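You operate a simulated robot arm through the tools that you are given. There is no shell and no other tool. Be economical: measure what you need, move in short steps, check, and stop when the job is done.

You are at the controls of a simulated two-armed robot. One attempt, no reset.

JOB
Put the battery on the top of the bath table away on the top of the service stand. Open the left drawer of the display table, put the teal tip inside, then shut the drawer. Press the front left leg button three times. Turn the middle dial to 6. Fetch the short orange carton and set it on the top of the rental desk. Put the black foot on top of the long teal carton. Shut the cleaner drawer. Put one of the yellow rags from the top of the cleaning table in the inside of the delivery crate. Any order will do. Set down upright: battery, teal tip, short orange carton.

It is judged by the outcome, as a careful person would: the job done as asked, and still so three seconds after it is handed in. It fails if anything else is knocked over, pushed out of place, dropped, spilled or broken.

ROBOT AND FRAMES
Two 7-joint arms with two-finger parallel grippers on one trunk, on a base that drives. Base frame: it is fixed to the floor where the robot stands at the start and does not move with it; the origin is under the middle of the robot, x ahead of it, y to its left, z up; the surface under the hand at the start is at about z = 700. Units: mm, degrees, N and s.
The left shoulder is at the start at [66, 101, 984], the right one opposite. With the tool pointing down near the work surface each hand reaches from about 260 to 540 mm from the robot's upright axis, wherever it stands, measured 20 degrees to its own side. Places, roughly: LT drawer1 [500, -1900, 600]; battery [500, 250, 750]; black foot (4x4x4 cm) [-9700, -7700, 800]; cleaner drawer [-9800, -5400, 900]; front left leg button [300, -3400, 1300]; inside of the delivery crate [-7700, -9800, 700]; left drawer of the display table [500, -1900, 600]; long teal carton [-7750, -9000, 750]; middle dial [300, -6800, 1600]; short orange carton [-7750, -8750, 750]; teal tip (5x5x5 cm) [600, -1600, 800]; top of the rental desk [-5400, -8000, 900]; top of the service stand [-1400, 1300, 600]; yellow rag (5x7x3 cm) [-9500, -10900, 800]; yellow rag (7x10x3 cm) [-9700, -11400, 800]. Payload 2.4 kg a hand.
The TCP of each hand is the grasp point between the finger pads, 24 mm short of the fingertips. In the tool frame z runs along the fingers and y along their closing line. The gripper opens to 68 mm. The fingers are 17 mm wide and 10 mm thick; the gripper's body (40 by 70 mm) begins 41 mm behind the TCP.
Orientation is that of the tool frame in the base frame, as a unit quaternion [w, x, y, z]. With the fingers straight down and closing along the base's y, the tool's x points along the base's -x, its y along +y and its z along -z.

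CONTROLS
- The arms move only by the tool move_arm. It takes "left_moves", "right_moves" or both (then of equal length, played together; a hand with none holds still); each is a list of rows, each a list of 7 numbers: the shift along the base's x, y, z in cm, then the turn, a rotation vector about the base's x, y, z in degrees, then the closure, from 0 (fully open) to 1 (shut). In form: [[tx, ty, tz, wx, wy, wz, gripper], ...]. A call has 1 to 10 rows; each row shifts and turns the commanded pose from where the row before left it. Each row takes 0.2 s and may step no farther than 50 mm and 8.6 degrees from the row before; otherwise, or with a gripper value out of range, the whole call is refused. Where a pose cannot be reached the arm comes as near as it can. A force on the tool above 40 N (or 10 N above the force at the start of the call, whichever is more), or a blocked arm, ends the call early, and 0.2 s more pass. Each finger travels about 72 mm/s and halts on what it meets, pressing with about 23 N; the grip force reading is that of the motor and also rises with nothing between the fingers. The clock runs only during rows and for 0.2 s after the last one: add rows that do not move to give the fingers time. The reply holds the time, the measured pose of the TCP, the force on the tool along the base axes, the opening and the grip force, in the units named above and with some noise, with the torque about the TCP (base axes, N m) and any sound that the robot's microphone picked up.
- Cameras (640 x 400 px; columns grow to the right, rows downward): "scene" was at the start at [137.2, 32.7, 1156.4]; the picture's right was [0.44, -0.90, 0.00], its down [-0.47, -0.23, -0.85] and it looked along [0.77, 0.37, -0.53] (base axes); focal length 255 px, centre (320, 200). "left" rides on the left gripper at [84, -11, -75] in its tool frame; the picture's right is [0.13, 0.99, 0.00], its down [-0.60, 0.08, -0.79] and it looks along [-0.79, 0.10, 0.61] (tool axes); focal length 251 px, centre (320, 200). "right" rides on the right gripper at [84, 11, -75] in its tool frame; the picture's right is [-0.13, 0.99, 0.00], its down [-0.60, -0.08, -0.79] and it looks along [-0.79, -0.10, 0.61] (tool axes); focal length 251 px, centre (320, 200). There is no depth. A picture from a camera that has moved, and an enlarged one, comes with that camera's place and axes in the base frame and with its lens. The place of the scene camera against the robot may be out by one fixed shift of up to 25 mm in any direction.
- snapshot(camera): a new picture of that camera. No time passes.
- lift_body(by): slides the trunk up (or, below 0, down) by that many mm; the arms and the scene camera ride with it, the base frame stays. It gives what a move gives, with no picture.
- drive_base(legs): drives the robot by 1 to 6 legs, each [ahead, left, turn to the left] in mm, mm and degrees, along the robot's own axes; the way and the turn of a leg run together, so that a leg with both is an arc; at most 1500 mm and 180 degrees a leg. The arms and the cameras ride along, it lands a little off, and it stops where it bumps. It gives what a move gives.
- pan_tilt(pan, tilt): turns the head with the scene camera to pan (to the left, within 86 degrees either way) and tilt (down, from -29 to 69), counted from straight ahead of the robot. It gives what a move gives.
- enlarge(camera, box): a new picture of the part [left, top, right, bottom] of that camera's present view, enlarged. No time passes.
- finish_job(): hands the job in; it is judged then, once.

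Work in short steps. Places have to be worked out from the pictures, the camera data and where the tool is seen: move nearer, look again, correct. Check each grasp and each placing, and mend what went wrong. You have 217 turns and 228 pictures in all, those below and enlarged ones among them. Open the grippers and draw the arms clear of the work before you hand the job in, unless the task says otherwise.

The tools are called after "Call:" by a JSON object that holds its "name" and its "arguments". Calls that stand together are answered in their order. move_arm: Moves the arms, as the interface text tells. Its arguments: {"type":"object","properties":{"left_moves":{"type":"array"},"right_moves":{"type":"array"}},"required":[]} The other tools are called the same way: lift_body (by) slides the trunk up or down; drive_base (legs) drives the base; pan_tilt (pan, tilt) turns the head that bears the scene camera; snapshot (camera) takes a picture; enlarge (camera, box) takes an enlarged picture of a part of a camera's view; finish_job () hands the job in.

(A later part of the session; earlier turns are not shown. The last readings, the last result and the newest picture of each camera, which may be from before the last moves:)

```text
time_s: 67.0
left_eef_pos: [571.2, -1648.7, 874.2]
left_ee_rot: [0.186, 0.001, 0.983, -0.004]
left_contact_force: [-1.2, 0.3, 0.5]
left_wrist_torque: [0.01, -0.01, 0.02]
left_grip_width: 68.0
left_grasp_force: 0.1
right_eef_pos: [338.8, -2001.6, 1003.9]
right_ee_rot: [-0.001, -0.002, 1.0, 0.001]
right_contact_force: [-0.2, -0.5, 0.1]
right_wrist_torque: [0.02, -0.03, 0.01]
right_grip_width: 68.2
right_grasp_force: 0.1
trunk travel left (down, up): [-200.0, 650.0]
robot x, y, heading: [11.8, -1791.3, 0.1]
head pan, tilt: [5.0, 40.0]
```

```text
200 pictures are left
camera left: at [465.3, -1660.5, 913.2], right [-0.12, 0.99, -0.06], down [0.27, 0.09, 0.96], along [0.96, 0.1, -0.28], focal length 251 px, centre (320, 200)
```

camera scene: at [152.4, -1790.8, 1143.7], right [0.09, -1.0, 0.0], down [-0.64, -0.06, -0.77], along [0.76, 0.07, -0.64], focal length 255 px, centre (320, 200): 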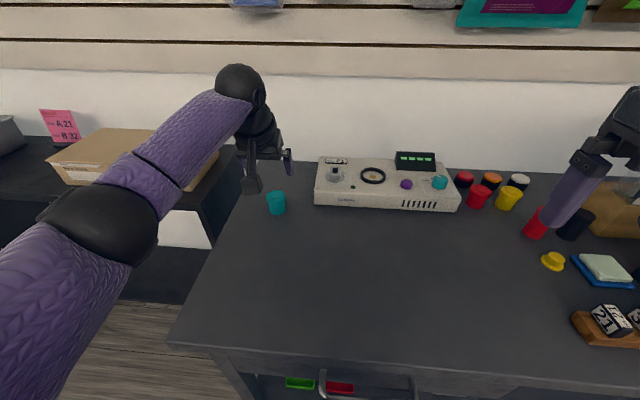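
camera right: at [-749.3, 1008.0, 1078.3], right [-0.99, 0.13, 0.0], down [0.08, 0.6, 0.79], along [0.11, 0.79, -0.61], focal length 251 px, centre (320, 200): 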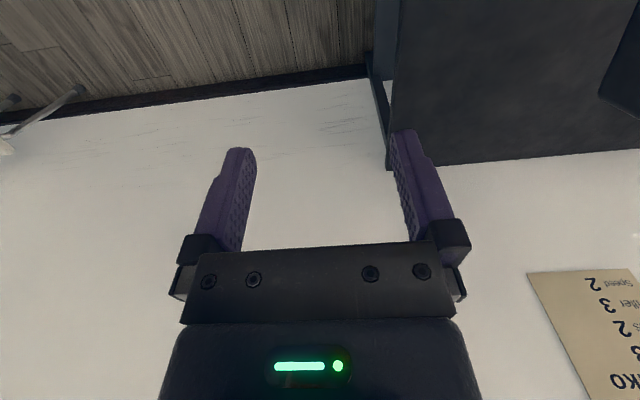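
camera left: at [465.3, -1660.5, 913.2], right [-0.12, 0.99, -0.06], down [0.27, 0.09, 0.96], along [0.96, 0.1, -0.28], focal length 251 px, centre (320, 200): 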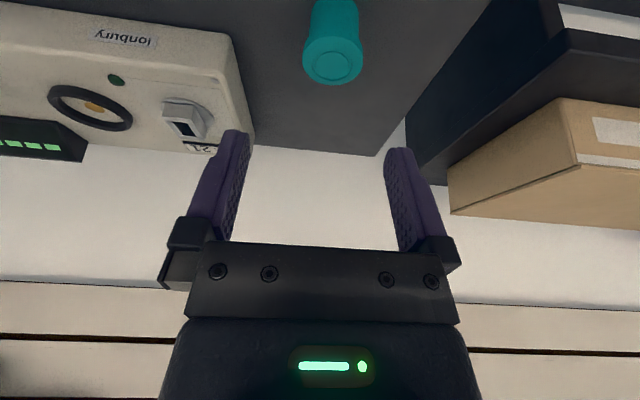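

Tip seen at ≈[589,-1646]. Advance 1.7 cm and lower to z≈810, then look.

Call:
{"name": "move_arm", "arguments": {"left_moves": [[1.7, 0.2, -1.4, 0, 0, 0, 0], [0, 0, -2.5, 0, 0, 0, 0], [0, 0, -2.5, 0, 0, 0, 0], [0, 0, 0, 0, 0, 0, 0]]}}

Call:
{"name": "snapshot", "arguments": {"camera": "left"}}

Call:
{"name": "enlarge", "arguments": {"camera": "scene", "box": [200, 120, 360, 220]}}

```text
time_s: 68.0
left_eef_pos: [586.5, -1648.6, 809.2]
left_ee_rot: [0.187, 0.001, 0.982, -0.005]
left_contact_force: [-0.4, 0.2, 0.2]
left_wrist_torque: [0.01, 0.0, 0.03]
left_grip_width: 68.1
left_grasp_force: 0.1
right_eef_pos: [338.2, -2001.7, 1004.5]
right_ee_rot: [0.0, -0.002, 1.0, 0.001]
right_contact_force: [0.5, 0.0, 0.4]
right_wrist_torque: [0.02, -0.03, -0.02]
right_grip_width: 68.0
right_grasp_force: 0.1
trunk travel left (down, up): [-200.0, 650.0]
robot x, y, heading: [9.2, -1791.0, 0.2]
head pan, tilt: [5.0, 40.0]
```

```text
199 pictures are left
camera left: at [480.3, -1659.6, 847.8], right [-0.12, 0.99, -0.06], down [0.27, 0.09, 0.96], along [0.96, 0.1, -0.28], focal length 251 px, centre (320, 200)
```

left: 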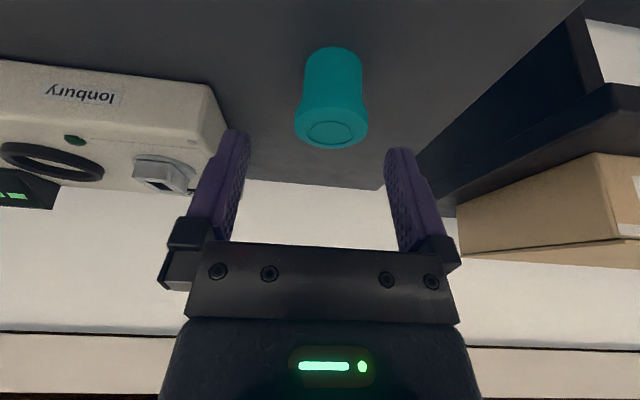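

```text
4.00 times, centred on (280, 170) of scene
camera zoom: at [152.4, -1790.8, 1143.7], right [0.09, -1.0, 0.0], down [-0.64, -0.06, -0.77], along [0.76, 0.07, -0.64], focal length 1021 px, centre (480, 320)
```

zoom: 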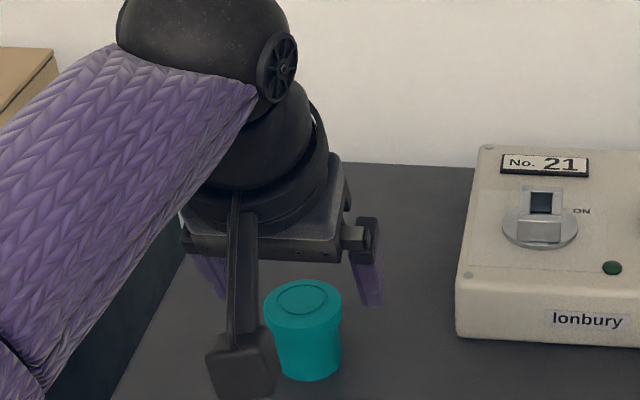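

Tip at about [580,-1645]. Small correction and descend to z≈766, then close.

Call:
{"name": "move_arm", "arguments": {"left_moves": [[-0.5, 0.4, -1, 0, 0, 0, 0], [0, 0, -1.7, 0, 0, 0, 0], [0, 0, -1.6, 0, 0, 0, 0], [0, 0, 0, 0, 0, 0, 0]]}}

Call:
{"name": "snapshot", "arguments": {"camera": "left"}}

```text
time_s: 69.0
left_eef_pos: [581.0, -1643.6, 765.9]
left_ee_rot: [0.187, 0.0, 0.982, -0.004]
left_contact_force: [0.7, -0.5, -0.4]
left_wrist_torque: [-0.03, 0.01, -0.02]
left_grip_width: 68.0
left_grasp_force: 0.1
right_eef_pos: [338.0, -2002.0, 1004.8]
right_ee_rot: [0.0, -0.002, 1.0, 0.0]
right_contact_force: [0.2, -0.4, 0.0]
right_wrist_torque: [0.0, -0.01, 0.0]
right_grip_width: 68.1
right_grasp_force: 0.0
trunk travel left (down, up): [-200.0, 650.0]
robot x, y, heading: [8.0, -1794.5, 0.0]
head pan, tilt: [5.0, 40.0]
```

```text
197 pictures are left
camera left: at [476.4, -1654.6, 804.9], right [-0.12, 0.99, -0.06], down [0.27, 0.09, 0.96], along [0.96, 0.1, -0.28], focal length 251 px, centre (320, 200)
```

left: 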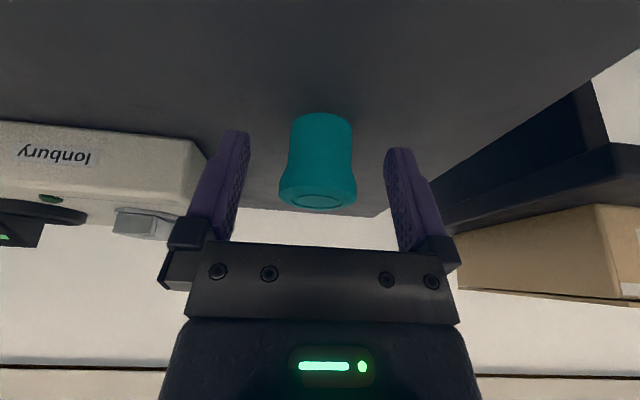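

Well centred. Close on it.

Call:
{"name": "move_arm", "arguments": {"left_moves": [[0, 0, 0, 0, 0, 0, 0.5], [0, 0, 0, 0, 0, 0, 1], [0, 0, 0, 0, 0, 0, 1], [0, 0, 0, 0, 0, 0, 1]]}}

Call:
{"name": "move_arm", "arguments": {"left_moves": [[0, 0, 1, 0, 0, 0, 1], [0, 0, 2, 0, 0, 0, 1], [0, 0, 3, 0, 0, 0, 1], [0, 0, 4, 0, 0, 0, 1], [0, 0, 0, 0, 0, 0, 1]]}}

Call:
{"name": "snapshot", "arguments": {"camera": "left"}}

```text
time_s: 70.0
left_eef_pos: [582.6, -1643.9, 765.1]
left_ee_rot: [0.187, 0.001, 0.982, -0.004]
left_contact_force: [-0.3, 0.8, 0.0]
left_wrist_torque: [-0.04, 0.0, -0.02]
left_grip_width: 0.3
left_grasp_force: 23.0
right_eef_pos: [337.1, -2001.7, 1003.7]
right_ee_rot: [0.0, -0.002, 1.0, -0.001]
right_contact_force: [-0.7, -0.2, 0.2]
right_wrist_torque: [-0.01, 0.01, -0.02]
right_grip_width: 68.2
right_grasp_force: 0.1
trunk travel left (down, up): [-200.0, 650.0]
robot x, y, heading: [11.9, -1788.0, -0.0]
head pan, tilt: [5.0, 40.0]
```

```text
time_s: 71.2
left_eef_pos: [582.1, -1643.3, 866.6]
left_ee_rot: [0.187, 0.001, 0.982, -0.004]
left_contact_force: [-0.1, 0.7, 0.1]
left_wrist_torque: [0.01, 0.02, -0.01]
left_grip_width: 0.2
left_grasp_force: 22.8
right_eef_pos: [339.6, -2002.3, 1004.9]
right_ee_rot: [0.001, -0.002, 1.0, 0.0]
right_contact_force: [0.3, 0.1, 0.2]
right_wrist_torque: [0.0, 0.03, -0.04]
right_grip_width: 67.9
right_grasp_force: 0.2
trunk travel left (down, up): [-200.0, 650.0]
robot x, y, heading: [11.8, -1793.6, 0.1]
head pan, tilt: [5.0, 40.0]
```

```text
196 pictures are left
camera left: at [477.0, -1654.8, 906.2], right [-0.12, 0.99, -0.06], down [0.27, 0.09, 0.96], along [0.96, 0.1, -0.28], focal length 251 px, centre (320, 200)
```

left: 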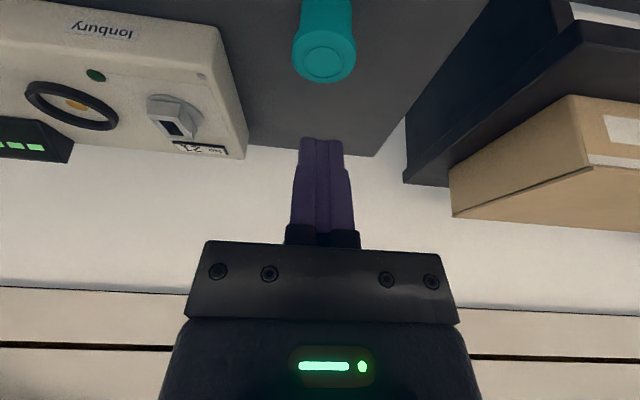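

I missed: triangulating from the two hand views, the tip is really at [619,-1641] with top z≈761 (table ≈712). Open and move 3.7 cm further at height, then down part way.

Call:
{"name": "move_arm", "arguments": {"left_moves": [[0, 0, 0, 0, 0, 0, 0], [1.9, 0.1, 0, 0, 0, 0, 0], [1.8, 0.1, 0, 0, 0, 0, 0], [0, 0, -2.5, 0, 0, 0, 0], [0, 0, -2.5, 0, 0, 0, 0], [0, 0, -2, 0, 0, 0, 0], [0, 0, 0, 0, 0, 0, 0]]}}

Call:
{"name": "snapshot", "arguments": {"camera": "left"}}

```text
time_s: 72.8
left_eef_pos: [598.4, -1640.9, 793.5]
left_ee_rot: [0.186, 0.001, 0.983, -0.003]
left_contact_force: [0.1, -0.2, 0.5]
left_wrist_torque: [-0.01, -0.04, -0.02]
left_grip_width: 68.1
left_grasp_force: 0.1
left hand out of reach, approached as far as the arm can: row 2, 3
right_eef_pos: [338.3, -2001.9, 1004.8]
right_ee_rot: [0.001, -0.002, 1.0, 0.0]
right_contact_force: [-0.1, 0.6, -0.7]
right_wrist_torque: [0.0, -0.01, 0.02]
right_grip_width: 67.9
right_grasp_force: 0.0
trunk travel left (down, up): [-200.0, 650.0]
robot x, y, heading: [10.3, -1794.4, 0.3]
head pan, tilt: [5.0, 40.0]
```

```text
195 pictures are left
camera left: at [493.2, -1651.2, 832.2], right [-0.12, 0.99, -0.05], down [0.27, 0.08, 0.96], along [0.96, 0.1, -0.28], focal length 251 px, centre (320, 200)
```

left: 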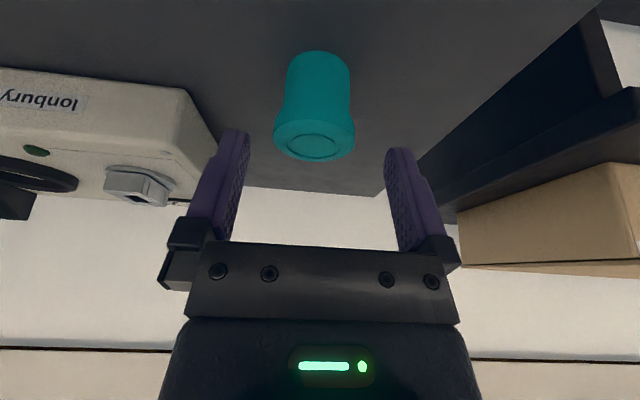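

Raise/back the hand slightly and nudge the base 50 mm ahead (edge still ≈290 mm away from the axis).

Call:
{"name": "move_arm", "arguments": {"left_moves": [[-1.5, 0, 2, 0, 0, 0, 0], [-1.5, 0, 1, 0, 0, 0, 0]]}}

Call:
{"name": "drive_base", "arguments": {"legs": [[50, 0, 0]]}}

Call:
{"name": "snapshot", "arguments": {"camera": "left"}}

```text
time_s: 73.4
left_eef_pos: [598.3, -1640.6, 823.7]
left_ee_rot: [0.185, 0.001, 0.983, -0.004]
left_contact_force: [-0.6, -0.1, 0.4]
left_wrist_torque: [0.01, -0.02, -0.01]
left_grip_width: 67.9
left_grasp_force: 0.0
left hand out of reach, approached as far as the arm can: row 1, 2
right_eef_pos: [339.1, -2001.9, 1004.4]
right_ee_rot: [-0.001, -0.001, 1.0, 0.0]
right_contact_force: [0.6, 0.3, -0.3]
right_wrist_torque: [-0.01, -0.02, -0.01]
right_grip_width: 68.0
right_grasp_force: 0.1
trunk travel left (down, up): [-200.0, 650.0]
robot x, y, heading: [11.1, -1793.8, 0.2]
head pan, tilt: [5.0, 40.0]
```

```text
time_s: 74.3
left_eef_pos: [646.4, -1640.2, 822.7]
left_ee_rot: [0.187, 0.001, 0.982, -0.004]
left_contact_force: [-0.1, -0.4, -0.4]
left_wrist_torque: [-0.03, -0.02, -0.02]
left_grip_width: 68.1
left_grasp_force: 0.1
right_eef_pos: [387.7, -2002.0, 1004.0]
right_ee_rot: [0.0, -0.001, 1.0, -0.001]
right_contact_force: [0.5, 0.2, 0.1]
right_wrist_torque: [-0.06, 0.01, 0.01]
right_grip_width: 67.9
right_grasp_force: 0.0
trunk travel left (down, up): [-200.0, 650.0]
robot x, y, heading: [60.6, -1792.0, 0.2]
head pan, tilt: [5.0, 40.0]
```

```text
194 pictures are left
camera left: at [541.9, -1651.1, 861.4], right [-0.12, 0.99, -0.06], down [0.27, 0.09, 0.96], along [0.95, 0.1, -0.28], focal length 251 px, centre (320, 200)
```

left: 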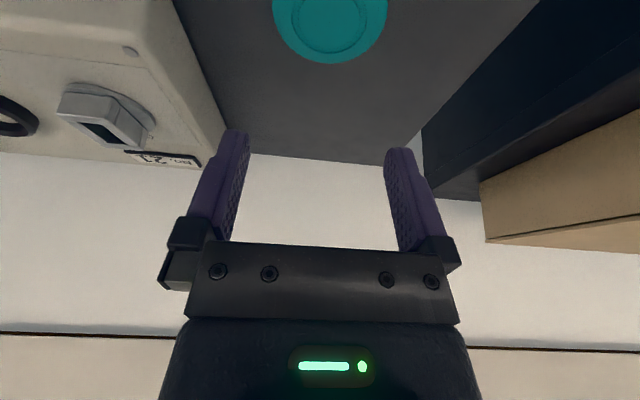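

Tip confirmed at [621,-1642]. Move back 2.6 cm and check the pose.

Call:
{"name": "move_arm", "arguments": {"left_moves": [[-2.6, -0.1, 0, 0, 0, 0, 0], [0, 0, 0, 0, 0, 0, 0]]}}

```text
time_s: 75.0
left_eef_pos: [647.5, -1640.7, 822.7]
left_ee_rot: [0.185, 0.001, 0.983, -0.004]
left_contact_force: [0.0, -0.1, -0.6]
left_wrist_torque: [-0.01, 0.03, 0.0]
left_grip_width: 68.0
left_grasp_force: 0.0
left hand out of reach, approached as far as the arm can: row 1
right_eef_pos: [387.6, -2002.1, 1004.3]
right_ee_rot: [0.0, -0.002, 1.0, 0.0]
right_contact_force: [-0.1, -0.2, -0.6]
right_wrist_torque: [0.02, 0.02, 0.01]
right_grip_width: 67.7
right_grasp_force: 0.0
trunk travel left (down, up): [-200.0, 650.0]
robot x, y, heading: [59.9, -1791.7, 0.2]
head pan, tilt: [5.0, 40.0]
```

The commanded pose was ahead of the reachable one; repeat.

Call:
{"name": "move_arm", "arguments": {"left_moves": [[-1.3, 0, 0, 0, 0, 0, 0], [-1.3, 0, 0, 0, 0, 0, 0], [0, 0, 0, 0, 0, 0, 0]]}}

```text
time_s: 75.8
left_eef_pos: [647.2, -1639.6, 822.2]
left_ee_rot: [0.186, 0.0, 0.983, -0.005]
left_contact_force: [0.7, 0.3, -0.1]
left_wrist_torque: [0.0, 0.0, 0.0]
left_grip_width: 67.9
left_grasp_force: 0.0
left hand out of reach, approached as far as the arm can: row 1, 2
right_eef_pos: [387.2, -2002.1, 1004.8]
right_ee_rot: [-0.001, -0.002, 1.0, 0.0]
right_contact_force: [0.7, -0.2, 0.9]
right_wrist_torque: [0.01, 0.02, 0.04]
right_grip_width: 68.1
right_grasp_force: 0.0
trunk travel left (down, up): [-200.0, 650.0]
robot x, y, heading: [62.3, -1793.6, 0.3]
head pan, tilt: [5.0, 40.0]
```

Stuck at a joint limit; try reducing tilt with a rise and pull back.

Call:
{"name": "move_arm", "arguments": {"left_moves": [[-2, 0, 2, 0, 0, 0, 0], [-2, 0, 2, 0, 7, 0, 0], [-2, 0, 2, 0, 7, 0, 0], [-2, 0, 2, 0, 7, 0, 0], [-2, 0, 0, 0, 0, 0, 0], [0, 0, 0, 0, 0, 0, 0]]}}

Call:
{"name": "snapshot", "arguments": {"camera": "scene"}}

```text
time_s: 77.2
left_eef_pos: [579.4, -1638.6, 903.5]
left_ee_rot: [0.003, 0.0, 1.0, -0.005]
left_contact_force: [0.0, -0.7, 0.2]
left_wrist_torque: [-0.01, 0.01, 0.03]
left_grip_width: 68.2
left_grasp_force: 0.1
left hand out of reach, approached as far as the arm can: row 1, 4, 5
right_eef_pos: [387.6, -2002.0, 1005.4]
right_ee_rot: [0.0, -0.002, 1.0, 0.0]
right_contact_force: [0.7, -0.4, 0.4]
right_wrist_torque: [0.03, -0.05, 0.0]
right_grip_width: 68.3
right_grasp_force: 0.0
trunk travel left (down, up): [-200.0, 650.0]
robot x, y, heading: [58.6, -1791.2, 0.1]
head pan, tilt: [5.0, 40.0]
```

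```text
193 pictures are left
camera scene: at [201.8, -1790.6, 1143.7], right [0.09, -1.0, 0.0], down [-0.64, -0.06, -0.77], along [0.76, 0.07, -0.64], focal length 255 px, centre (320, 200)
```

scene: 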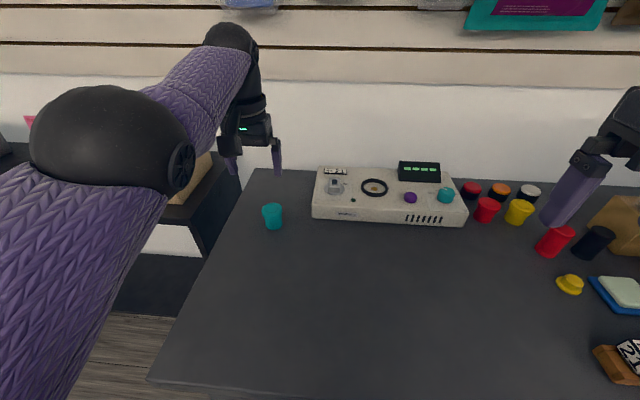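

Now re-tilt while lowering, staying inside reach.

Call:
{"name": "move_arm", "arguments": {"left_moves": [[0, 0, -2, 0, -7, 0, 0], [0, 0, -2, 0, -7, 0, 0], [0, 0, -2, 0, -7, 0, 0], [1, 0, 0, 0, 0, 0, 0], [0, 0, 0, 0, 0, 0, 0]]}}

```text
time_s: 78.3
left_eef_pos: [648.0, -1639.1, 850.2]
left_ee_rot: [0.186, 0.001, 0.983, -0.005]
left_contact_force: [0.0, 0.4, 0.3]
left_wrist_torque: [-0.02, -0.02, -0.04]
left_grip_width: 67.8
left_grasp_force: 0.0
left hand out of reach, approached as far as the arm can: row 1, 2, 3, 4
right_eef_pos: [388.9, -2001.1, 1003.4]
right_ee_rot: [-0.001, -0.002, 1.0, 0.001]
right_contact_force: [-0.5, 0.1, -0.6]
right_wrist_torque: [0.02, 0.01, -0.02]
right_grip_width: 68.1
right_grasp_force: 0.1
trunk travel left (down, up): [-200.0, 650.0]
robot x, y, heading: [61.2, -1793.1, 0.0]
head pan, tilt: [5.0, 40.0]
```

The arm seems caught at its straightened singularity. Untilt with a larger rise and pull well back to get out of it.

Call:
{"name": "move_arm", "arguments": {"left_moves": [[-1, 1, 2, 0, 8, 0, 0], [-2, 1, 2, 0, 8, 0, 0], [-3, 1, 2, 0, 5, 0, 0], [-3, 0, 2, 0, 0, 0, 0], [-3, 0, 0, 0, 0, 0, 0], [-3, 0, 0, 0, 0, 0, 0], [-3, 0, 0, 0, 0, 0, 0], [-3, 0, 0, 0, 0, 0, 0], [0, 0, 0, 0, 0, 0, 0]]}}

```text
time_s: 80.3
left_eef_pos: [567.7, -1597.4, 946.3]
left_ee_rot: [0.003, 0.0, 1.0, -0.004]
left_contact_force: [-0.2, 0.2, -0.2]
left_wrist_torque: [-0.02, 0.02, -0.02]
left_grip_width: 68.1
left_grasp_force: 0.1
left hand out of reach, approached as far as the arm can: row 1, 2, 3, 4, 5, 6, 7, 8
right_eef_pos: [388.1, -2002.9, 1004.2]
right_ee_rot: [0.0, -0.001, 1.0, 0.0]
right_contact_force: [0.1, -0.3, 0.6]
right_wrist_torque: [0.02, 0.0, 0.01]
right_grip_width: 68.1
right_grasp_force: 0.1
trunk travel left (down, up): [-200.0, 650.0]
robot x, y, heading: [59.3, -1790.2, 0.5]
head pan, tilt: [5.0, 40.0]
```

Keep pulling back with bigger steps to see whether the command was wound up.

Call:
{"name": "move_arm", "arguments": {"left_moves": [[-5, 0, 0, 0, 0, 0, 0], [-5, 0, 0, 0, 0, 0, 0], [-5, 0, 0, 0, 0, 0, 0], [-5, 0, 0, 0, 0, 0, 0], [0, 0, 0, 0, 0, 0, 0]]}}

Call:
{"name": "snapshot", "arguments": {"camera": "scene"}}

```text
time_s: 81.3
left_eef_pos: [548.6, -1581.9, 1004.0]
left_ee_rot: [0.009, -0.002, 1.0, -0.004]
left_contact_force: [12.1, 1.8, -11.2]
left_wrist_torque: [0.02, -0.28, -0.05]
left_grip_width: 68.0
left_grasp_force: 0.0
left hand out of reach, approached as far as the arm can: row 1, 2, 3, 4
right_eef_pos: [388.9, -2000.8, 1004.7]
right_ee_rot: [0.001, -0.002, 1.0, 0.0]
right_contact_force: [1.0, 0.0, -0.4]
right_wrist_torque: [0.03, 0.0, -0.02]
right_grip_width: 68.0
right_grasp_force: 0.0
trunk travel left (down, up): [-200.0, 650.0]
robot x, y, heading: [57.8, -1795.6, 0.4]
head pan, tilt: [5.0, 40.0]
stopped in row 4 (left hand): the force on the tool passed its limit at 56 N (the readings are from after the stop); the commanded pose is now the measured one
```

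```text
192 pictures are left
camera scene: at [202.1, -1790.6, 1143.6], right [0.09, -1.0, 0.0], down [-0.64, -0.06, -0.77], along [0.76, 0.07, -0.64], focal length 255 px, centre (320, 200)
```

scene: 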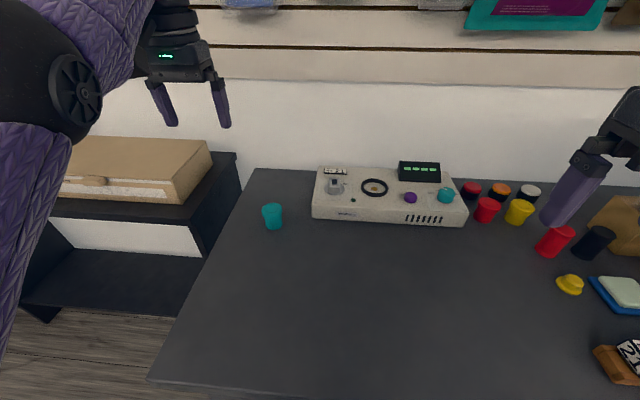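

Command is now reset to the measured pose. Retract carefully in small steps.

Call:
{"name": "move_arm", "arguments": {"left_moves": [[-1, 0, 0.5, 0, 0, 0, 0], [-2, 0, 0.5, 0, 0, 0, 0], [-2, 0, 0, 0, 0, 0, 0], [-2, 0, 0, 0, 0, 0, 0], [-2, 0, 0, 0, 0, 0, 0], [0, 0, 0, 0, 0, 0, 0]]}}

Call:
{"name": "snapshot", "arguments": {"camera": "scene"}}

```text
time_s: 81.6
left_eef_pos: [546.9, -1582.2, 1008.2]
left_ee_rot: [0.014, -0.002, 1.0, -0.004]
left_contact_force: [12.0, 1.2, -11.4]
left_wrist_torque: [0.05, -0.23, 0.0]
left_grip_width: 67.9
left_grasp_force: 0.0
left hand out of reach, approached as far as the arm can: row 1
right_eef_pos: [388.1, -2002.0, 1004.4]
right_ee_rot: [0.0, -0.001, 1.0, 0.0]
right_contact_force: [0.2, -0.7, -0.2]
right_wrist_torque: [0.01, 0.03, 0.01]
right_grip_width: 68.0
right_grasp_force: 0.1
trunk travel left (down, up): [-200.0, 650.0]
robot x, y, heading: [61.7, -1792.2, 0.2]
head pan, tilt: [5.0, 40.0]
stopped in row 1 (left hand): the force on the tool passed its limit at 52 N (the readings are from after the stop); the commanded pose is now the measured one
```

```text
191 pictures are left
camera scene: at [201.9, -1790.5, 1143.7], right [0.09, -1.0, 0.0], down [-0.64, -0.06, -0.77], along [0.76, 0.07, -0.64], focal length 255 px, centre (320, 200)
```

scene: 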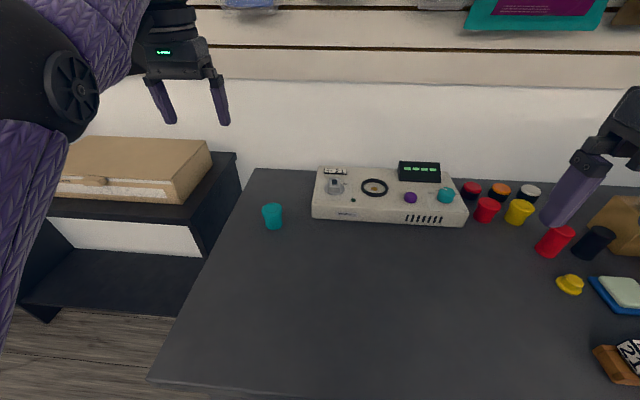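

Likely the hand camera is pressing my own forearm. Move forward/down to relieve it.

Call:
{"name": "move_arm", "arguments": {"left_moves": [[1, 0, -2, 0, 0, 0, 0], [0, -1, -3, 0, 0, 0, 0], [0, -1, -3, 0, 0, 0, 0], [0, -1, -3, 0, 0, 0, 0], [0, 0, 0, 0, 0, 0, 0]]}}

Call:
{"name": "snapshot", "arguments": {"camera": "scene"}}

```text
time_s: 82.8
left_eef_pos: [581.1, -1609.1, 903.9]
left_ee_rot: [0.012, -0.002, 1.0, -0.003]
left_contact_force: [0.0, 0.2, 0.2]
left_wrist_torque: [0.01, -0.02, -0.01]
left_grip_width: 68.0
left_grasp_force: 0.0
left hand out of reach, approached as far as the arm can: row 2, 3, 4
right_eef_pos: [387.8, -2000.2, 1004.8]
right_ee_rot: [0.0, -0.002, 1.0, 0.0]
right_contact_force: [0.5, 0.3, -0.2]
right_wrist_torque: [-0.02, 0.02, 0.02]
right_grip_width: 68.2
right_grasp_force: 0.1
trunk travel left (down, up): [-200.0, 650.0]
robot x, y, heading: [59.7, -1792.3, 0.2]
head pan, tilt: [5.0, 40.0]
```

```text
190 pictures are left
camera scene: at [201.9, -1790.6, 1143.7], right [0.09, -1.0, 0.0], down [-0.64, -0.06, -0.77], along [0.76, 0.07, -0.64], focal length 255 px, centre (320, 200)
```

scene: 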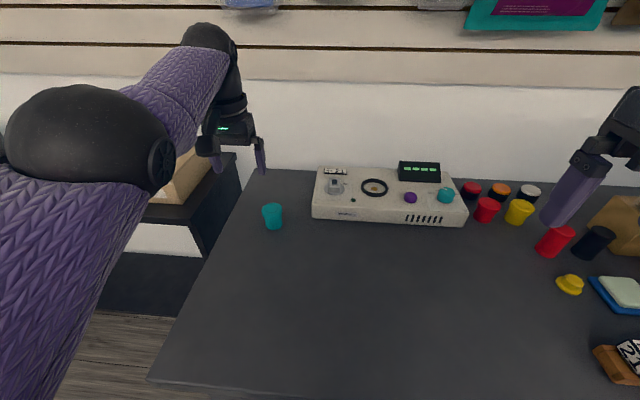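

Free of force. To un-straighten the elbow I sweep the hand inward (−y), at safe height.

Call:
{"name": "move_arm", "arguments": {"left_moves": [[0, -3, 1, 0, 0, 0, 0], [0, -3, 1, 0, 0, 0, 0], [-1, -3, 0, 0, 0, 0, 0], [-1, -3, 0, 0, 0, 0, 0], [-1, -3, 0, 0, 0, 0, 0], [0, 0, 0, 0, 0, 0, 0]]}}

```text
time_s: 84.2
left_eef_pos: [557.4, -1763.5, 926.0]
left_ee_rot: [0.013, -0.001, 1.0, -0.003]
left_contact_force: [0.2, -0.7, -0.5]
left_wrist_torque: [-0.01, 0.01, -0.03]
left_grip_width: 68.1
left_grasp_force: 0.0
left hand out of reach, approached as far as the arm can: row 2, 3, 4, 5
right_eef_pos: [387.1, -2002.1, 1005.3]
right_ee_rot: [0.001, -0.002, 1.0, 0.0]
right_contact_force: [0.6, -0.4, 0.9]
right_wrist_torque: [-0.04, 0.0, 0.01]
right_grip_width: 68.2
right_grasp_force: 0.0
trunk travel left (down, up): [-200.0, 650.0]
robot x, y, heading: [62.2, -1788.9, 0.3]
head pan, tilt: [5.0, 40.0]
```

Try pulling back now.

Call:
{"name": "move_arm", "arguments": {"left_moves": [[-2, 0, -1, 0, 0, 0, 0], [-2, 0, -1, 0, 0, 0, 0], [-2, 0, -1, 0, 0, 0, 0], [-2, 0, -1, 0, 0, 0, 0], [0, 0, 0, 0, 0, 0, 0]]}}

```text
time_s: 85.4
left_eef_pos: [556.8, -1774.4, 915.5]
left_ee_rot: [0.013, -0.001, 1.0, -0.003]
left_contact_force: [-0.7, 0.9, -0.1]
left_wrist_torque: [-0.04, 0.01, -0.02]
left_grip_width: 67.8
left_grasp_force: 0.0
left hand out of reach, approached as far as the arm can: row 1, 2, 3, 4
right_eef_pos: [387.4, -2001.3, 1004.5]
right_ee_rot: [0.0, -0.001, 1.0, 0.0]
right_contact_force: [-0.1, 0.3, 0.2]
right_wrist_torque: [-0.01, -0.01, 0.0]
right_grip_width: 68.0
right_grasp_force: 0.0
trunk travel left (down, up): [-200.0, 650.0]
robot x, y, heading: [59.4, -1792.0, 0.4]
head pan, tilt: [5.0, 40.0]
```

Try yawing the hand (+50°) toward the configuration that worked earlier, then pull back.

Call:
{"name": "move_arm", "arguments": {"left_moves": [[0, 1, 1, 0, 0, 8.5, 0], [0, 1, 1, 0, 0, 8.5, 0], [0, 1, 0, 0, 0, 8.5, 0], [0, 1, 0, 0, 0, 8.5, 0], [0, 1, 0, 0, 0, 8.5, 0], [0, 1, 0, 0, 0, 8.5, 0], [-2, 0, 0, 0, 0, 0, 0], [-2, 0, 0, 0, 0, 0, 0], [0, 0, 0, 0, 0, 0, 0]]}}

Call:
{"name": "snapshot", "arguments": {"camera": "scene"}}

```text
time_s: 87.4
left_eef_pos: [562.9, -1721.0, 944.0]
left_ee_rot: [0.012, -0.432, 0.902, 0.002]
left_contact_force: [0.0, -0.3, 0.3]
left_wrist_torque: [0.03, -0.01, -0.02]
left_grip_width: 67.9
left_grasp_force: 0.0
left hand out of reach, approached as far as the arm can: row 4, 6, 7, 8
right_eef_pos: [388.6, -2002.0, 1004.0]
right_ee_rot: [0.0, -0.001, 1.0, 0.0]
right_contact_force: [-0.4, -0.5, -0.4]
right_wrist_torque: [-0.03, -0.02, 0.01]
right_grip_width: 67.9
right_grasp_force: 0.1
trunk travel left (down, up): [-200.0, 650.0]
robot x, y, heading: [59.6, -1794.2, 0.1]
head pan, tilt: [5.0, 40.0]
```

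```text
189 pictures are left
camera scene: at [201.8, -1790.6, 1143.7], right [0.09, -1.0, 0.0], down [-0.64, -0.06, -0.77], along [0.76, 0.07, -0.64], focal length 255 px, centre (320, 200)
```

scene: 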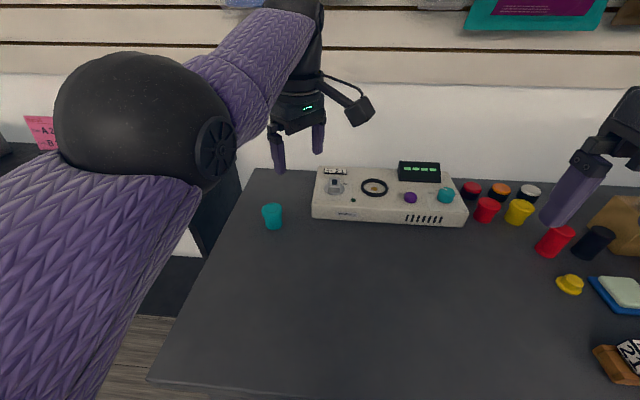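

Rows raising/yawing were reachable. Continue yaw to ~95° while rising, then try back-in.

Call:
{"name": "move_arm", "arguments": {"left_moves": [[0, 1, 2, 0, 0, 8.5, 0], [0, 1, 2, 0, 0, 8.5, 0], [0, 1, 2, 0, 0, 8.5, 0], [0, 1, 2, 0, 0, 8.5, 0], [0, 1, 2, 0, 0, 8.5, 0], [-2, 1, 2, 0, 0, 0, 0], [-2, 0, 2, 0, 0, 0, 0], [-2, 0, 2, 0, 0, 0, 0], [-2, 0, 2, 0, 0, 0, 0], [0, 0, 0, 0, 0, 0, 0]]}}

Call:
{"name": "snapshot", "arguments": {"camera": "scene"}}

```text
time_s: 89.6
left_eef_pos: [469.2, -1662.3, 1108.5]
left_ee_rot: [0.023, -0.707, 0.707, -0.004]
left_contact_force: [-0.4, 1.0, -0.5]
left_wrist_torque: [-0.06, 0.02, -0.01]
left_grip_width: 68.1
left_grasp_force: 0.0
left hand out of reach, approached as far as the arm can: row 2, 3, 4, 5, 6
right_eef_pos: [388.3, -2002.3, 1004.5]
right_ee_rot: [0.0, -0.002, 1.0, -0.001]
right_contact_force: [-0.4, -1.1, 0.2]
right_wrist_torque: [0.03, 0.02, -0.02]
right_grip_width: 67.9
right_grasp_force: 0.0
trunk travel left (down, up): [-200.0, 650.0]
robot x, y, heading: [58.5, -1790.8, 0.2]
head pan, tilt: [5.0, 40.0]
```

```text
188 pictures are left
camera scene: at [201.7, -1790.6, 1143.7], right [0.09, -1.0, 0.0], down [-0.64, -0.06, -0.77], along [0.76, 0.07, -0.64], focal length 255 px, centre (320, 200)
```

scene: 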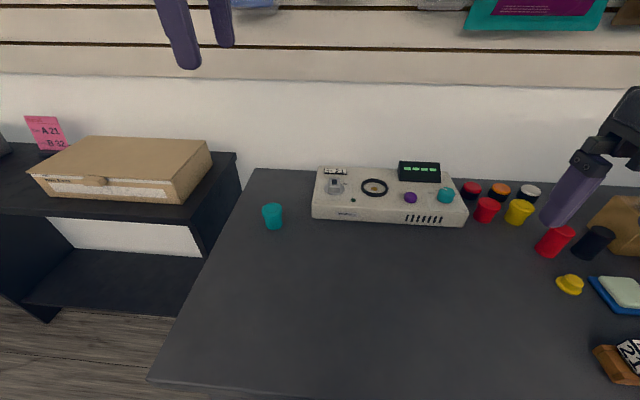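

Free of the singularity. Bring the hand in and yaw back to ~0, keeping well inside reach.

Call:
{"name": "move_arm", "arguments": {"left_moves": [[-2, 0, -2, 0, 0, -8.5, 0], [-2, 0, -2, 0, 0, -8.5, 0], [-2, 0, -2, 0, 0, -8.5, 0], [-1, 0, -2, 0, 0, -8.5, 0], [0, 0, -2, 0, 0, -8.5, 0], [0, 0, -2, 0, 0, -8.5, 0], [0, 0, -2, 0, 0, -8.5, 0], [0, 0, 0, 0, 0, -8.5, 0], [0, 0, 0, 0, 0, -8.5, 0], [0, 0, 0, 0, 0, -8.5, 0]]}}

Call:
{"name": "move_arm", "arguments": {"left_moves": [[1, 0, 0, 0, -8, -5, 0], [2, 0, -1, 0, -8, 0, 0], [2, 0, -1, 0, -8, 0, 0], [2, 0, -1, 0, 0, 0, 0], [2, 0, -1, 0, 0, 0, 0], [2, 0.5, -1, 0, 0, 0, 0], [2, 0.5, -1, 0, 0, 0, 0], [0, 0, 0, 0, 0, 0, 0]]}}

```text
time_s: 91.8
left_eef_pos: [401.2, -1661.8, 966.6]
left_ee_rot: [0.014, -0.042, 0.999, -0.018]
left_contact_force: [-0.2, -0.8, 0.1]
left_wrist_torque: [0.01, 0.02, -0.02]
left_grip_width: 68.1
left_grasp_force: 0.0
right_eef_pos: [387.2, -2002.1, 1004.9]
right_ee_rot: [0.0, -0.003, 1.0, 0.001]
right_contact_force: [-1.0, -0.5, -0.4]
right_wrist_torque: [-0.02, 0.0, 0.0]
right_grip_width: 68.0
right_grasp_force: 0.2
trunk travel left (down, up): [-200.0, 650.0]
robot x, y, heading: [57.4, -1796.2, 0.3]
head pan, tilt: [5.0, 40.0]
```

```text
refused: row 1 steps farther than a row can; nothing moved
```

Back to normal. Tilt forward 24° and advance, staying inside reach.

Call:
{"name": "move_arm", "arguments": {"left_moves": [[1, 0, 0, 0, 0, -5, 0], [1, 0, 0, 0, -8, 0, 0], [2, 0, -1, 0, -8, 0, 0], [2, 0, -1, 0, -8, 0, 0], [2, 0, -2, 0, 0, 0, 0], [2, 0.5, -2, 0, 0, 0, 0], [2, 0.5, -2, 0, 0, 0, 0], [2, 0.5, -2, 0, 0, 0, 0], [2, 0.5, -2, 0, 0, 0, 0], [0, 0, 0, 0, 0, 0, 0]]}}

Call:
{"name": "snapshot", "arguments": {"camera": "left"}}

```text
time_s: 94.0
left_eef_pos: [559.7, -1642.6, 847.7]
left_ee_rot: [0.221, 0.004, 0.975, -0.018]
left_contact_force: [-0.4, 0.2, -0.1]
left_wrist_torque: [-0.01, 0.02, 0.0]
left_grip_width: 68.1
left_grasp_force: 0.0
right_eef_pos: [388.1, -2001.3, 1005.0]
right_ee_rot: [0.0, -0.001, 1.0, 0.0]
right_contact_force: [0.9, -0.3, 0.7]
right_wrist_torque: [-0.01, 0.0, -0.01]
right_grip_width: 67.9
right_grasp_force: 0.1
trunk travel left (down, up): [-200.0, 650.0]
robot x, y, heading: [59.0, -1792.1, 0.3]
head pan, tilt: [5.0, 40.0]
```

```text
187 pictures are left
camera left: at [452.5, -1651.1, 879.0], right [-0.1, 0.99, -0.09], down [0.21, 0.11, 0.97], along [0.97, 0.08, -0.21], focal length 251 px, centre (320, 200)
```

left: 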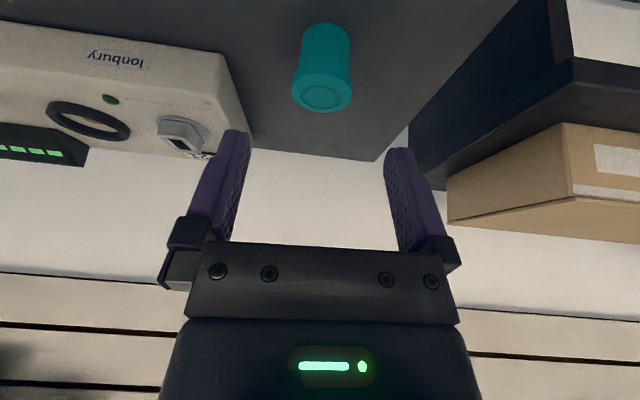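

Tip still at [620,-1643]. Approach diagonally straddling it.

Call:
{"name": "move_arm", "arguments": {"left_moves": [[1.5, 0, -2.4, 0, 0, 0, 0], [1.5, 0, -2.4, 0, 0, 0, 0], [1.5, 0, -2, 0, 0, 0, 0], [1.5, 0, -2, 0, 0, 0, 0], [0, 0, -1.3, 0, 0, 0, 0], [0, 0, 0, 0, 0, 0, 0]]}}

Call:
{"name": "snapshot", "arguments": {"camera": "left"}}

```text
time_s: 95.4
left_eef_pos: [621.5, -1641.7, 746.0]
left_ee_rot: [0.222, 0.005, 0.975, -0.018]
left_contact_force: [1.1, 1.4, 10.2]
left_wrist_torque: [0.45, -0.04, -0.02]
left_grip_width: 68.2
left_grasp_force: 0.0
right_eef_pos: [386.6, -2001.6, 1004.6]
right_ee_rot: [0.001, -0.002, 1.0, -0.001]
right_contact_force: [-0.4, 0.6, 0.7]
right_wrist_torque: [0.02, -0.01, 0.01]
right_grip_width: 68.1
right_grasp_force: 0.2
trunk travel left (down, up): [-200.0, 650.0]
robot x, y, heading: [61.0, -1793.0, 0.0]
head pan, tilt: [5.0, 40.0]
```

```text
186 pictures are left
camera left: at [512.3, -1650.8, 777.9], right [-0.1, 0.99, -0.09], down [0.2, 0.11, 0.97], along [0.97, 0.08, -0.21], focal length 251 px, centre (320, 200)
```

left: 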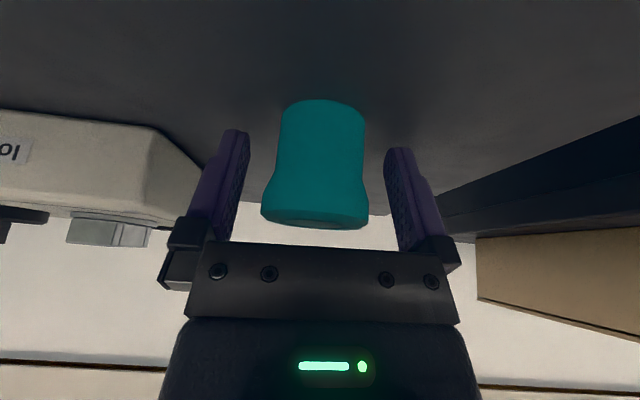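

Fingers are astride it and touching the table lightly (10 N). Rise 3 mm and close.

Call:
{"name": "move_arm", "arguments": {"left_moves": [[0, 0, 0.3, 0, 0, 0, 0.3], [0, 0, 0.1, 0, 0, 0, 0.6], [0, 0, 0, 0, 0, 0, 1], [0, 0, 0, 0, 0, 0, 1]]}}

Call:
{"name": "snapshot", "arguments": {"camera": "left"}}

```text
time_s: 96.4
left_eef_pos: [622.0, -1641.7, 748.8]
left_ee_rot: [0.22, 0.004, 0.975, -0.018]
left_contact_force: [0.3, -0.6, -0.5]
left_wrist_torque: [0.0, 0.0, -0.02]
left_grip_width: 43.3
left_grasp_force: 23.2
right_eef_pos: [388.1, -2002.6, 1004.2]
right_ee_rot: [0.0, -0.002, 1.0, 0.0]
right_contact_force: [-0.5, 0.7, 0.7]
right_wrist_torque: [0.0, 0.0, -0.02]
right_grip_width: 68.0
right_grasp_force: 0.0
trunk travel left (down, up): [-200.0, 650.0]
robot x, y, heading: [63.9, -1791.0, 0.2]
head pan, tilt: [5.0, 40.0]
```

```text
185 pictures are left
camera left: at [513.1, -1650.8, 782.1], right [-0.1, 0.99, -0.09], down [0.21, 0.11, 0.97], along [0.97, 0.08, -0.21], focal length 251 px, centre (320, 200)
```

left: 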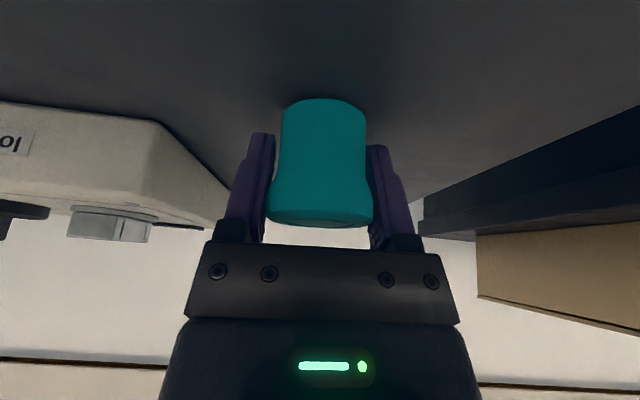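

Gripped (43 mm). Lift and retract toward me.

Call:
{"name": "move_arm", "arguments": {"left_moves": [[0, 0, 1, 0, 0, 0, 1], [0, 0, 2, 0, 0, 0, 1], [-1, 0, 3, 0, 0, 0, 1], [-2, 0, 3, 0, 0, 0, 1], [-3, 0, 2, 0, 0, 0, 1], [-3, 0, 2, 0, 0, 0, 1], [-3, 0, 2, 0, 0, 0, 1], [-3, 0, 1, 0, 0, 0, 1], [-3, 0, 0, 0, 0, 0, 1], [0, 0, 0, 0, 0, 0, 1]]}}

Call:
{"name": "snapshot", "arguments": {"camera": "left"}}

```text
time_s: 98.6
left_eef_pos: [439.9, -1641.8, 911.3]
left_ee_rot: [0.22, 0.004, 0.975, -0.018]
left_contact_force: [0.0, 0.0, -0.3]
left_wrist_torque: [-0.01, -0.01, -0.05]
left_grip_width: 42.9
left_grasp_force: 22.4
right_eef_pos: [388.3, -2001.4, 1003.4]
right_ee_rot: [-0.001, -0.002, 1.0, 0.0]
right_contact_force: [-0.3, 0.6, 0.5]
right_wrist_torque: [0.02, 0.01, -0.01]
right_grip_width: 68.1
right_grasp_force: 0.1
trunk travel left (down, up): [-200.0, 650.0]
robot x, y, heading: [60.2, -1790.8, 0.3]
head pan, tilt: [5.0, 40.0]
```

```text
184 pictures are left
camera left: at [332.6, -1650.9, 942.7], right [-0.1, 0.99, -0.09], down [0.21, 0.11, 0.97], along [0.97, 0.08, -0.21], focal length 251 px, centre (320, 200)
```

left: 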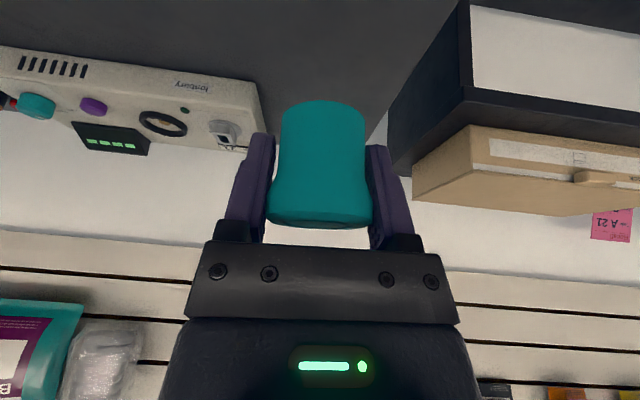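

Tip is held. Drawer handle ≈[262,-1858,645], drawer spans y≈-2080…-1623. Back off 270 mm, lower the trunk 120 mm and look.

Call:
{"name": "drive_base", "arguments": {"legs": [[-280, 0, 0]]}}

Call:
{"name": "lift_body", "arguments": {"by": -120}}

Call:
{"name": "pan_tilt", "arguments": {"pan": -8, "tilt": 42}}

Call:
{"name": "snapshot", "arguments": {"camera": "scene"}}

```text
time_s: 100.6
left_eef_pos: [165.5, -1642.7, 910.5]
left_ee_rot: [0.221, 0.003, 0.975, -0.018]
left_contact_force: [0.3, -0.2, -0.4]
left_wrist_torque: [0.01, -0.02, -0.01]
left_grip_width: 43.2
left_grasp_force: 23.5
right_eef_pos: [112.6, -2002.6, 1004.3]
right_ee_rot: [0.0, -0.002, 1.0, 0.0]
right_contact_force: [0.1, 0.9, -0.7]
right_wrist_torque: [0.01, -0.03, -0.01]
right_grip_width: 67.8
right_grasp_force: 0.1
trunk travel left (down, up): [-200.0, 650.0]
robot x, y, heading: [-216.6, -1789.6, 0.3]
head pan, tilt: [5.0, 40.0]
```

```text
time_s: 102.1
left_eef_pos: [165.0, -1642.9, 791.2]
left_ee_rot: [0.221, 0.003, 0.975, -0.018]
left_contact_force: [0.5, -0.6, -0.2]
left_wrist_torque: [-0.03, -0.02, -0.01]
left_grip_width: 43.1
left_grasp_force: 22.8
right_eef_pos: [111.3, -2003.6, 884.2]
right_ee_rot: [0.0, -0.002, 1.0, -0.001]
right_contact_force: [0.7, -0.2, 0.4]
right_wrist_torque: [-0.04, -0.04, -0.02]
right_grip_width: 68.0
right_grasp_force: 0.1
trunk travel left (down, up): [-80.0, 770.0]
robot x, y, heading: [-213.8, -1792.3, 0.4]
head pan, tilt: [5.0, 40.0]
```

```text
time_s: 102.8
left_eef_pos: [164.3, -1642.9, 791.3]
left_ee_rot: [0.221, 0.004, 0.975, -0.018]
left_contact_force: [-0.1, 1.0, 0.0]
left_wrist_torque: [-0.01, -0.01, -0.03]
left_grip_width: 42.9
left_grasp_force: 23.4
right_eef_pos: [113.4, -2001.5, 884.1]
right_ee_rot: [0.0, -0.002, 1.0, -0.001]
right_contact_force: [0.8, -0.1, 0.1]
right_wrist_torque: [0.0, 0.04, 0.0]
right_grip_width: 68.2
right_grasp_force: 0.2
trunk travel left (down, up): [-80.0, 770.0]
robot x, y, heading: [-217.2, -1794.9, 0.3]
head pan, tilt: [-8.0, 42.0]
```

```text
183 pictures are left
camera scene: at [-38.6, -1810.1, 1017.2], right [-0.13, -0.99, 0.0], down [-0.66, 0.09, -0.74], along [0.74, -0.1, -0.67], focal length 255 px, centre (320, 200)
```

scene: 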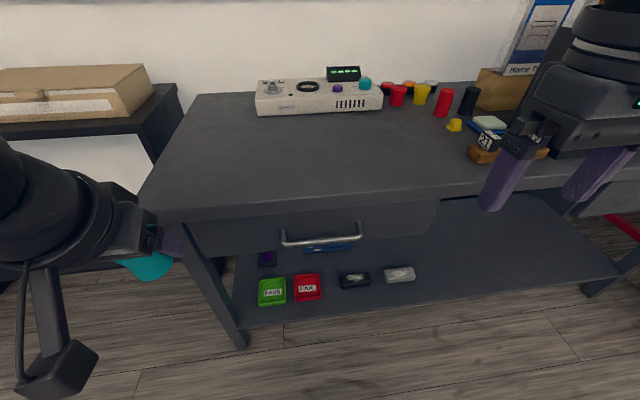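

Handle bar confirmed: centre ≈[262,-1855,645], y from -1931 to -1780. Yaw the right hand −90° so its fingers close in the x–z plane.

Call:
{"name": "move_arm", "arguments": {"right_moves": [[0, 0.5, 0, 0, 0, -8.5, 0], [0, 0.5, 0, 0, 0, -8.5, 0], [0, 0.5, 0, 0, 0, -8.5, 0], [0, 0.5, 0, 0, 0, -8.5, 0], [0, 0.5, 0, 0, 0, -8.5, 0], [0, 0.5, 0, 0, 0, -8.5, 0], [0, 0.5, 0, 0, 0, -8.5, 0], [0, 0.5, 0, 0, 0, -8.5, 0], [0, 0.5, 0, 0, 0, -8.5, 0], [0, 0.5, 0, 0, 0, -8.5, 0]]}}

Call:
{"name": "move_arm", "arguments": {"right_moves": [[0, 1, 0, 0, 0, -5, 0], [0, 1, -1, 0, -8, 0, 0], [0, 1, -1, 0, -8, 0, 0], [0, 1, -1, 0, -8, 0, 0], [0, 1, -1, 0, -8, 0, 0], [0, 1, -1, 0, -8, 0, 0], [0, 1, -1, 0, -5, 0, 0], [0, 0, 0, 0, 0, 0, 0]]}}

Call:
{"name": "snapshot", "arguments": {"camera": "right"}}

Call:
{"name": "snapshot", "arguments": {"camera": "scene"}}

```text
time_s: 105.0
left_eef_pos: [166.2, -1643.4, 790.8]
left_ee_rot: [0.221, 0.004, 0.975, -0.018]
left_contact_force: [-0.5, 0.4, -0.1]
left_wrist_torque: [-0.02, 0.04, -0.01]
left_grip_width: 42.9
left_grasp_force: 23.2
right_eef_pos: [112.8, -1952.9, 883.3]
right_ee_rot: [-0.001, 0.675, 0.738, -0.001]
right_contact_force: [0.0, 1.3, 0.0]
right_wrist_torque: [-0.01, 0.03, 0.0]
right_grip_width: 68.1
right_grasp_force: 0.1
trunk travel left (down, up): [-80.0, 770.0]
robot x, y, heading: [-215.1, -1793.6, 0.0]
head pan, tilt: [-8.0, 42.0]
```

```text
time_s: 106.8
left_eef_pos: [164.8, -1642.2, 791.9]
left_ee_rot: [0.221, 0.003, 0.975, -0.018]
left_contact_force: [-0.5, 0.7, -0.5]
left_wrist_torque: [0.03, 0.01, -0.03]
left_grip_width: 43.0
left_grasp_force: 23.2
right_eef_pos: [113.6, -1906.9, 849.6]
right_ee_rot: [0.171, 0.684, 0.689, 0.171]
right_contact_force: [-0.2, -0.4, -1.0]
right_wrist_torque: [0.01, -0.01, 0.02]
right_grip_width: 68.1
right_grasp_force: 0.1
right hand out of reach, approached as far as the arm can: row 5, 6, 7
trunk travel left (down, up): [-80.0, 770.0]
robot x, y, heading: [-215.3, -1791.2, 0.4]
head pan, tilt: [-8.0, 42.0]
```

```text
182 pictures are left
camera right: at [87.0, -1824.3, 920.3], right [0.88, -0.12, 0.46], down [-0.44, -0.6, 0.67], along [0.2, -0.79, -0.58], focal length 251 px, centre (320, 200)
```

right: 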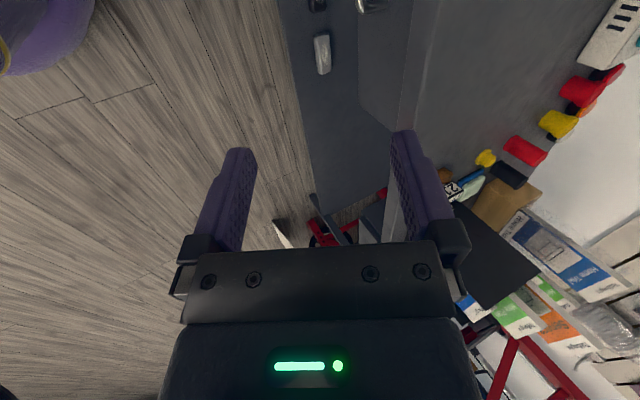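

```text
181 pictures are left
camera scene: at [-38.6, -1810.2, 1017.2], right [-0.14, -0.99, 0.0], down [-0.66, 0.09, -0.74], along [0.74, -0.1, -0.67], focal length 255 px, centre (320, 200)
```

scene: 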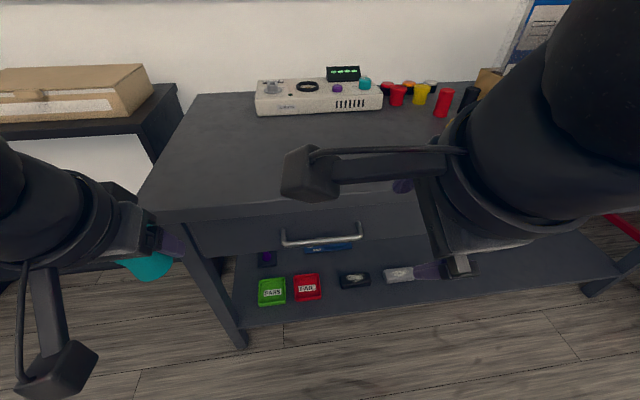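

Tilt stopped at ~28°, which is good enough. Half-close the right hand and move toward a pre-grasp in front/above the bar.

Call:
{"name": "move_arm", "arguments": {"right_moves": [[1.5, 0, 0, 0, 0, 0, 0.5], [2, 1, -1, 0, 0, 0, 0.5], [2, 1, -2, 0, 0, 0, 0.5], [0, 0, 0, 0, 0, 0, 0.5]]}}

```text
time_s: 107.8
left_eef_pos: [165.5, -1642.1, 790.9]
left_ee_rot: [0.221, 0.003, 0.975, -0.017]
left_contact_force: [-0.4, -0.1, -0.3]
left_wrist_torque: [0.03, 0.01, 0.0]
left_grip_width: 42.9
left_grasp_force: 22.9
right_eef_pos: [168.8, -1888.5, 819.6]
right_ee_rot: [0.171, 0.684, 0.688, 0.17]
right_contact_force: [1.4, 0.0, -0.1]
right_wrist_torque: [-0.02, 0.0, -0.01]
right_grip_width: 34.1
right_grasp_force: 0.0
trunk travel left (down, up): [-80.0, 770.0]
robot x, y, heading: [-215.6, -1791.1, -0.0]
head pan, tilt: [-8.0, 42.0]
```

Moves follow normally. Continue to pre-grasp [219,-1855,715] and look.

Call:
{"name": "move_arm", "arguments": {"right_moves": [[1.5, 1.1, -2.5, 0, 0, 0, 0.5], [1.5, 1.1, -2.5, 0, 0, 0, 0.5], [1, 1.1, -2.5, 0, 0, 0, 0.5], [1, 0, -3, 0, 0, 0, 0.5], [0, 0, 0, 0, 0, 0, 0.5]]}}

Call:
{"name": "snapshot", "arguments": {"camera": "right"}}

Call:
{"name": "snapshot", "arguments": {"camera": "scene"}}

```text
time_s: 109.0
left_eef_pos: [165.8, -1641.8, 789.8]
left_ee_rot: [0.221, 0.003, 0.975, -0.018]
left_contact_force: [-0.6, 0.3, -1.0]
left_wrist_torque: [0.04, -0.02, -0.01]
left_grip_width: 42.9
left_grasp_force: 23.1
right_eef_pos: [244.2, -1855.9, 744.7]
right_ee_rot: [0.17, 0.684, 0.689, 0.169]
right_contact_force: [1.3, -0.3, 0.3]
right_wrist_torque: [0.0, -0.04, 0.0]
right_grip_width: 34.0
right_grasp_force: 0.0
right hand out of reach, approached as far as the arm can: row 2, 3, 4
trunk travel left (down, up): [-80.0, 770.0]
robot x, y, heading: [-215.5, -1792.3, 0.0]
head pan, tilt: [-8.0, 42.0]
```

```text
180 pictures are left
camera right: at [218.2, -1772.9, 815.5], right [0.88, -0.12, 0.46], down [-0.43, -0.61, 0.67], along [0.2, -0.79, -0.58], focal length 251 px, centre (320, 200)
```

right: 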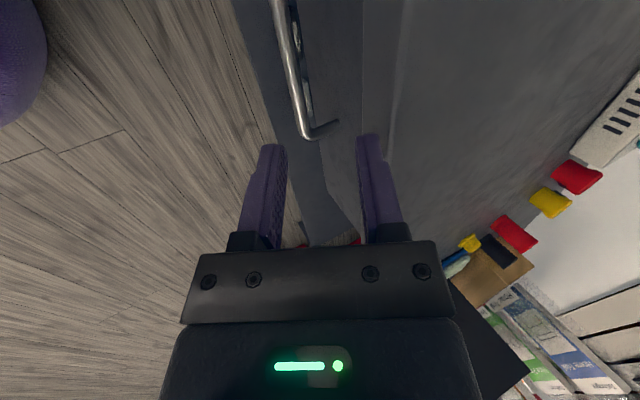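

```text
179 pictures are left
camera scene: at [-38.5, -1810.1, 1017.2], right [-0.14, -0.99, 0.0], down [-0.66, 0.09, -0.74], along [0.74, -0.1, -0.67], focal length 255 px, centre (320, 200)
```

scene: 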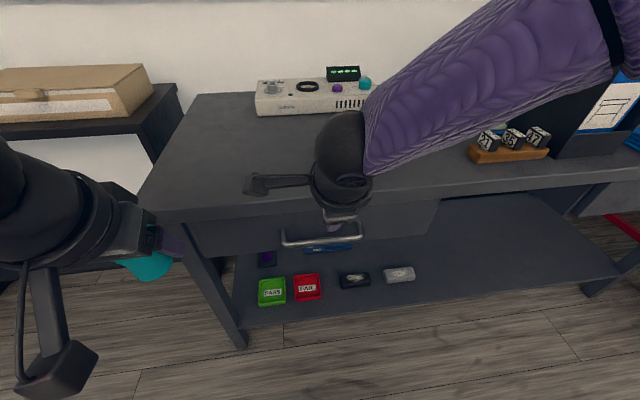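

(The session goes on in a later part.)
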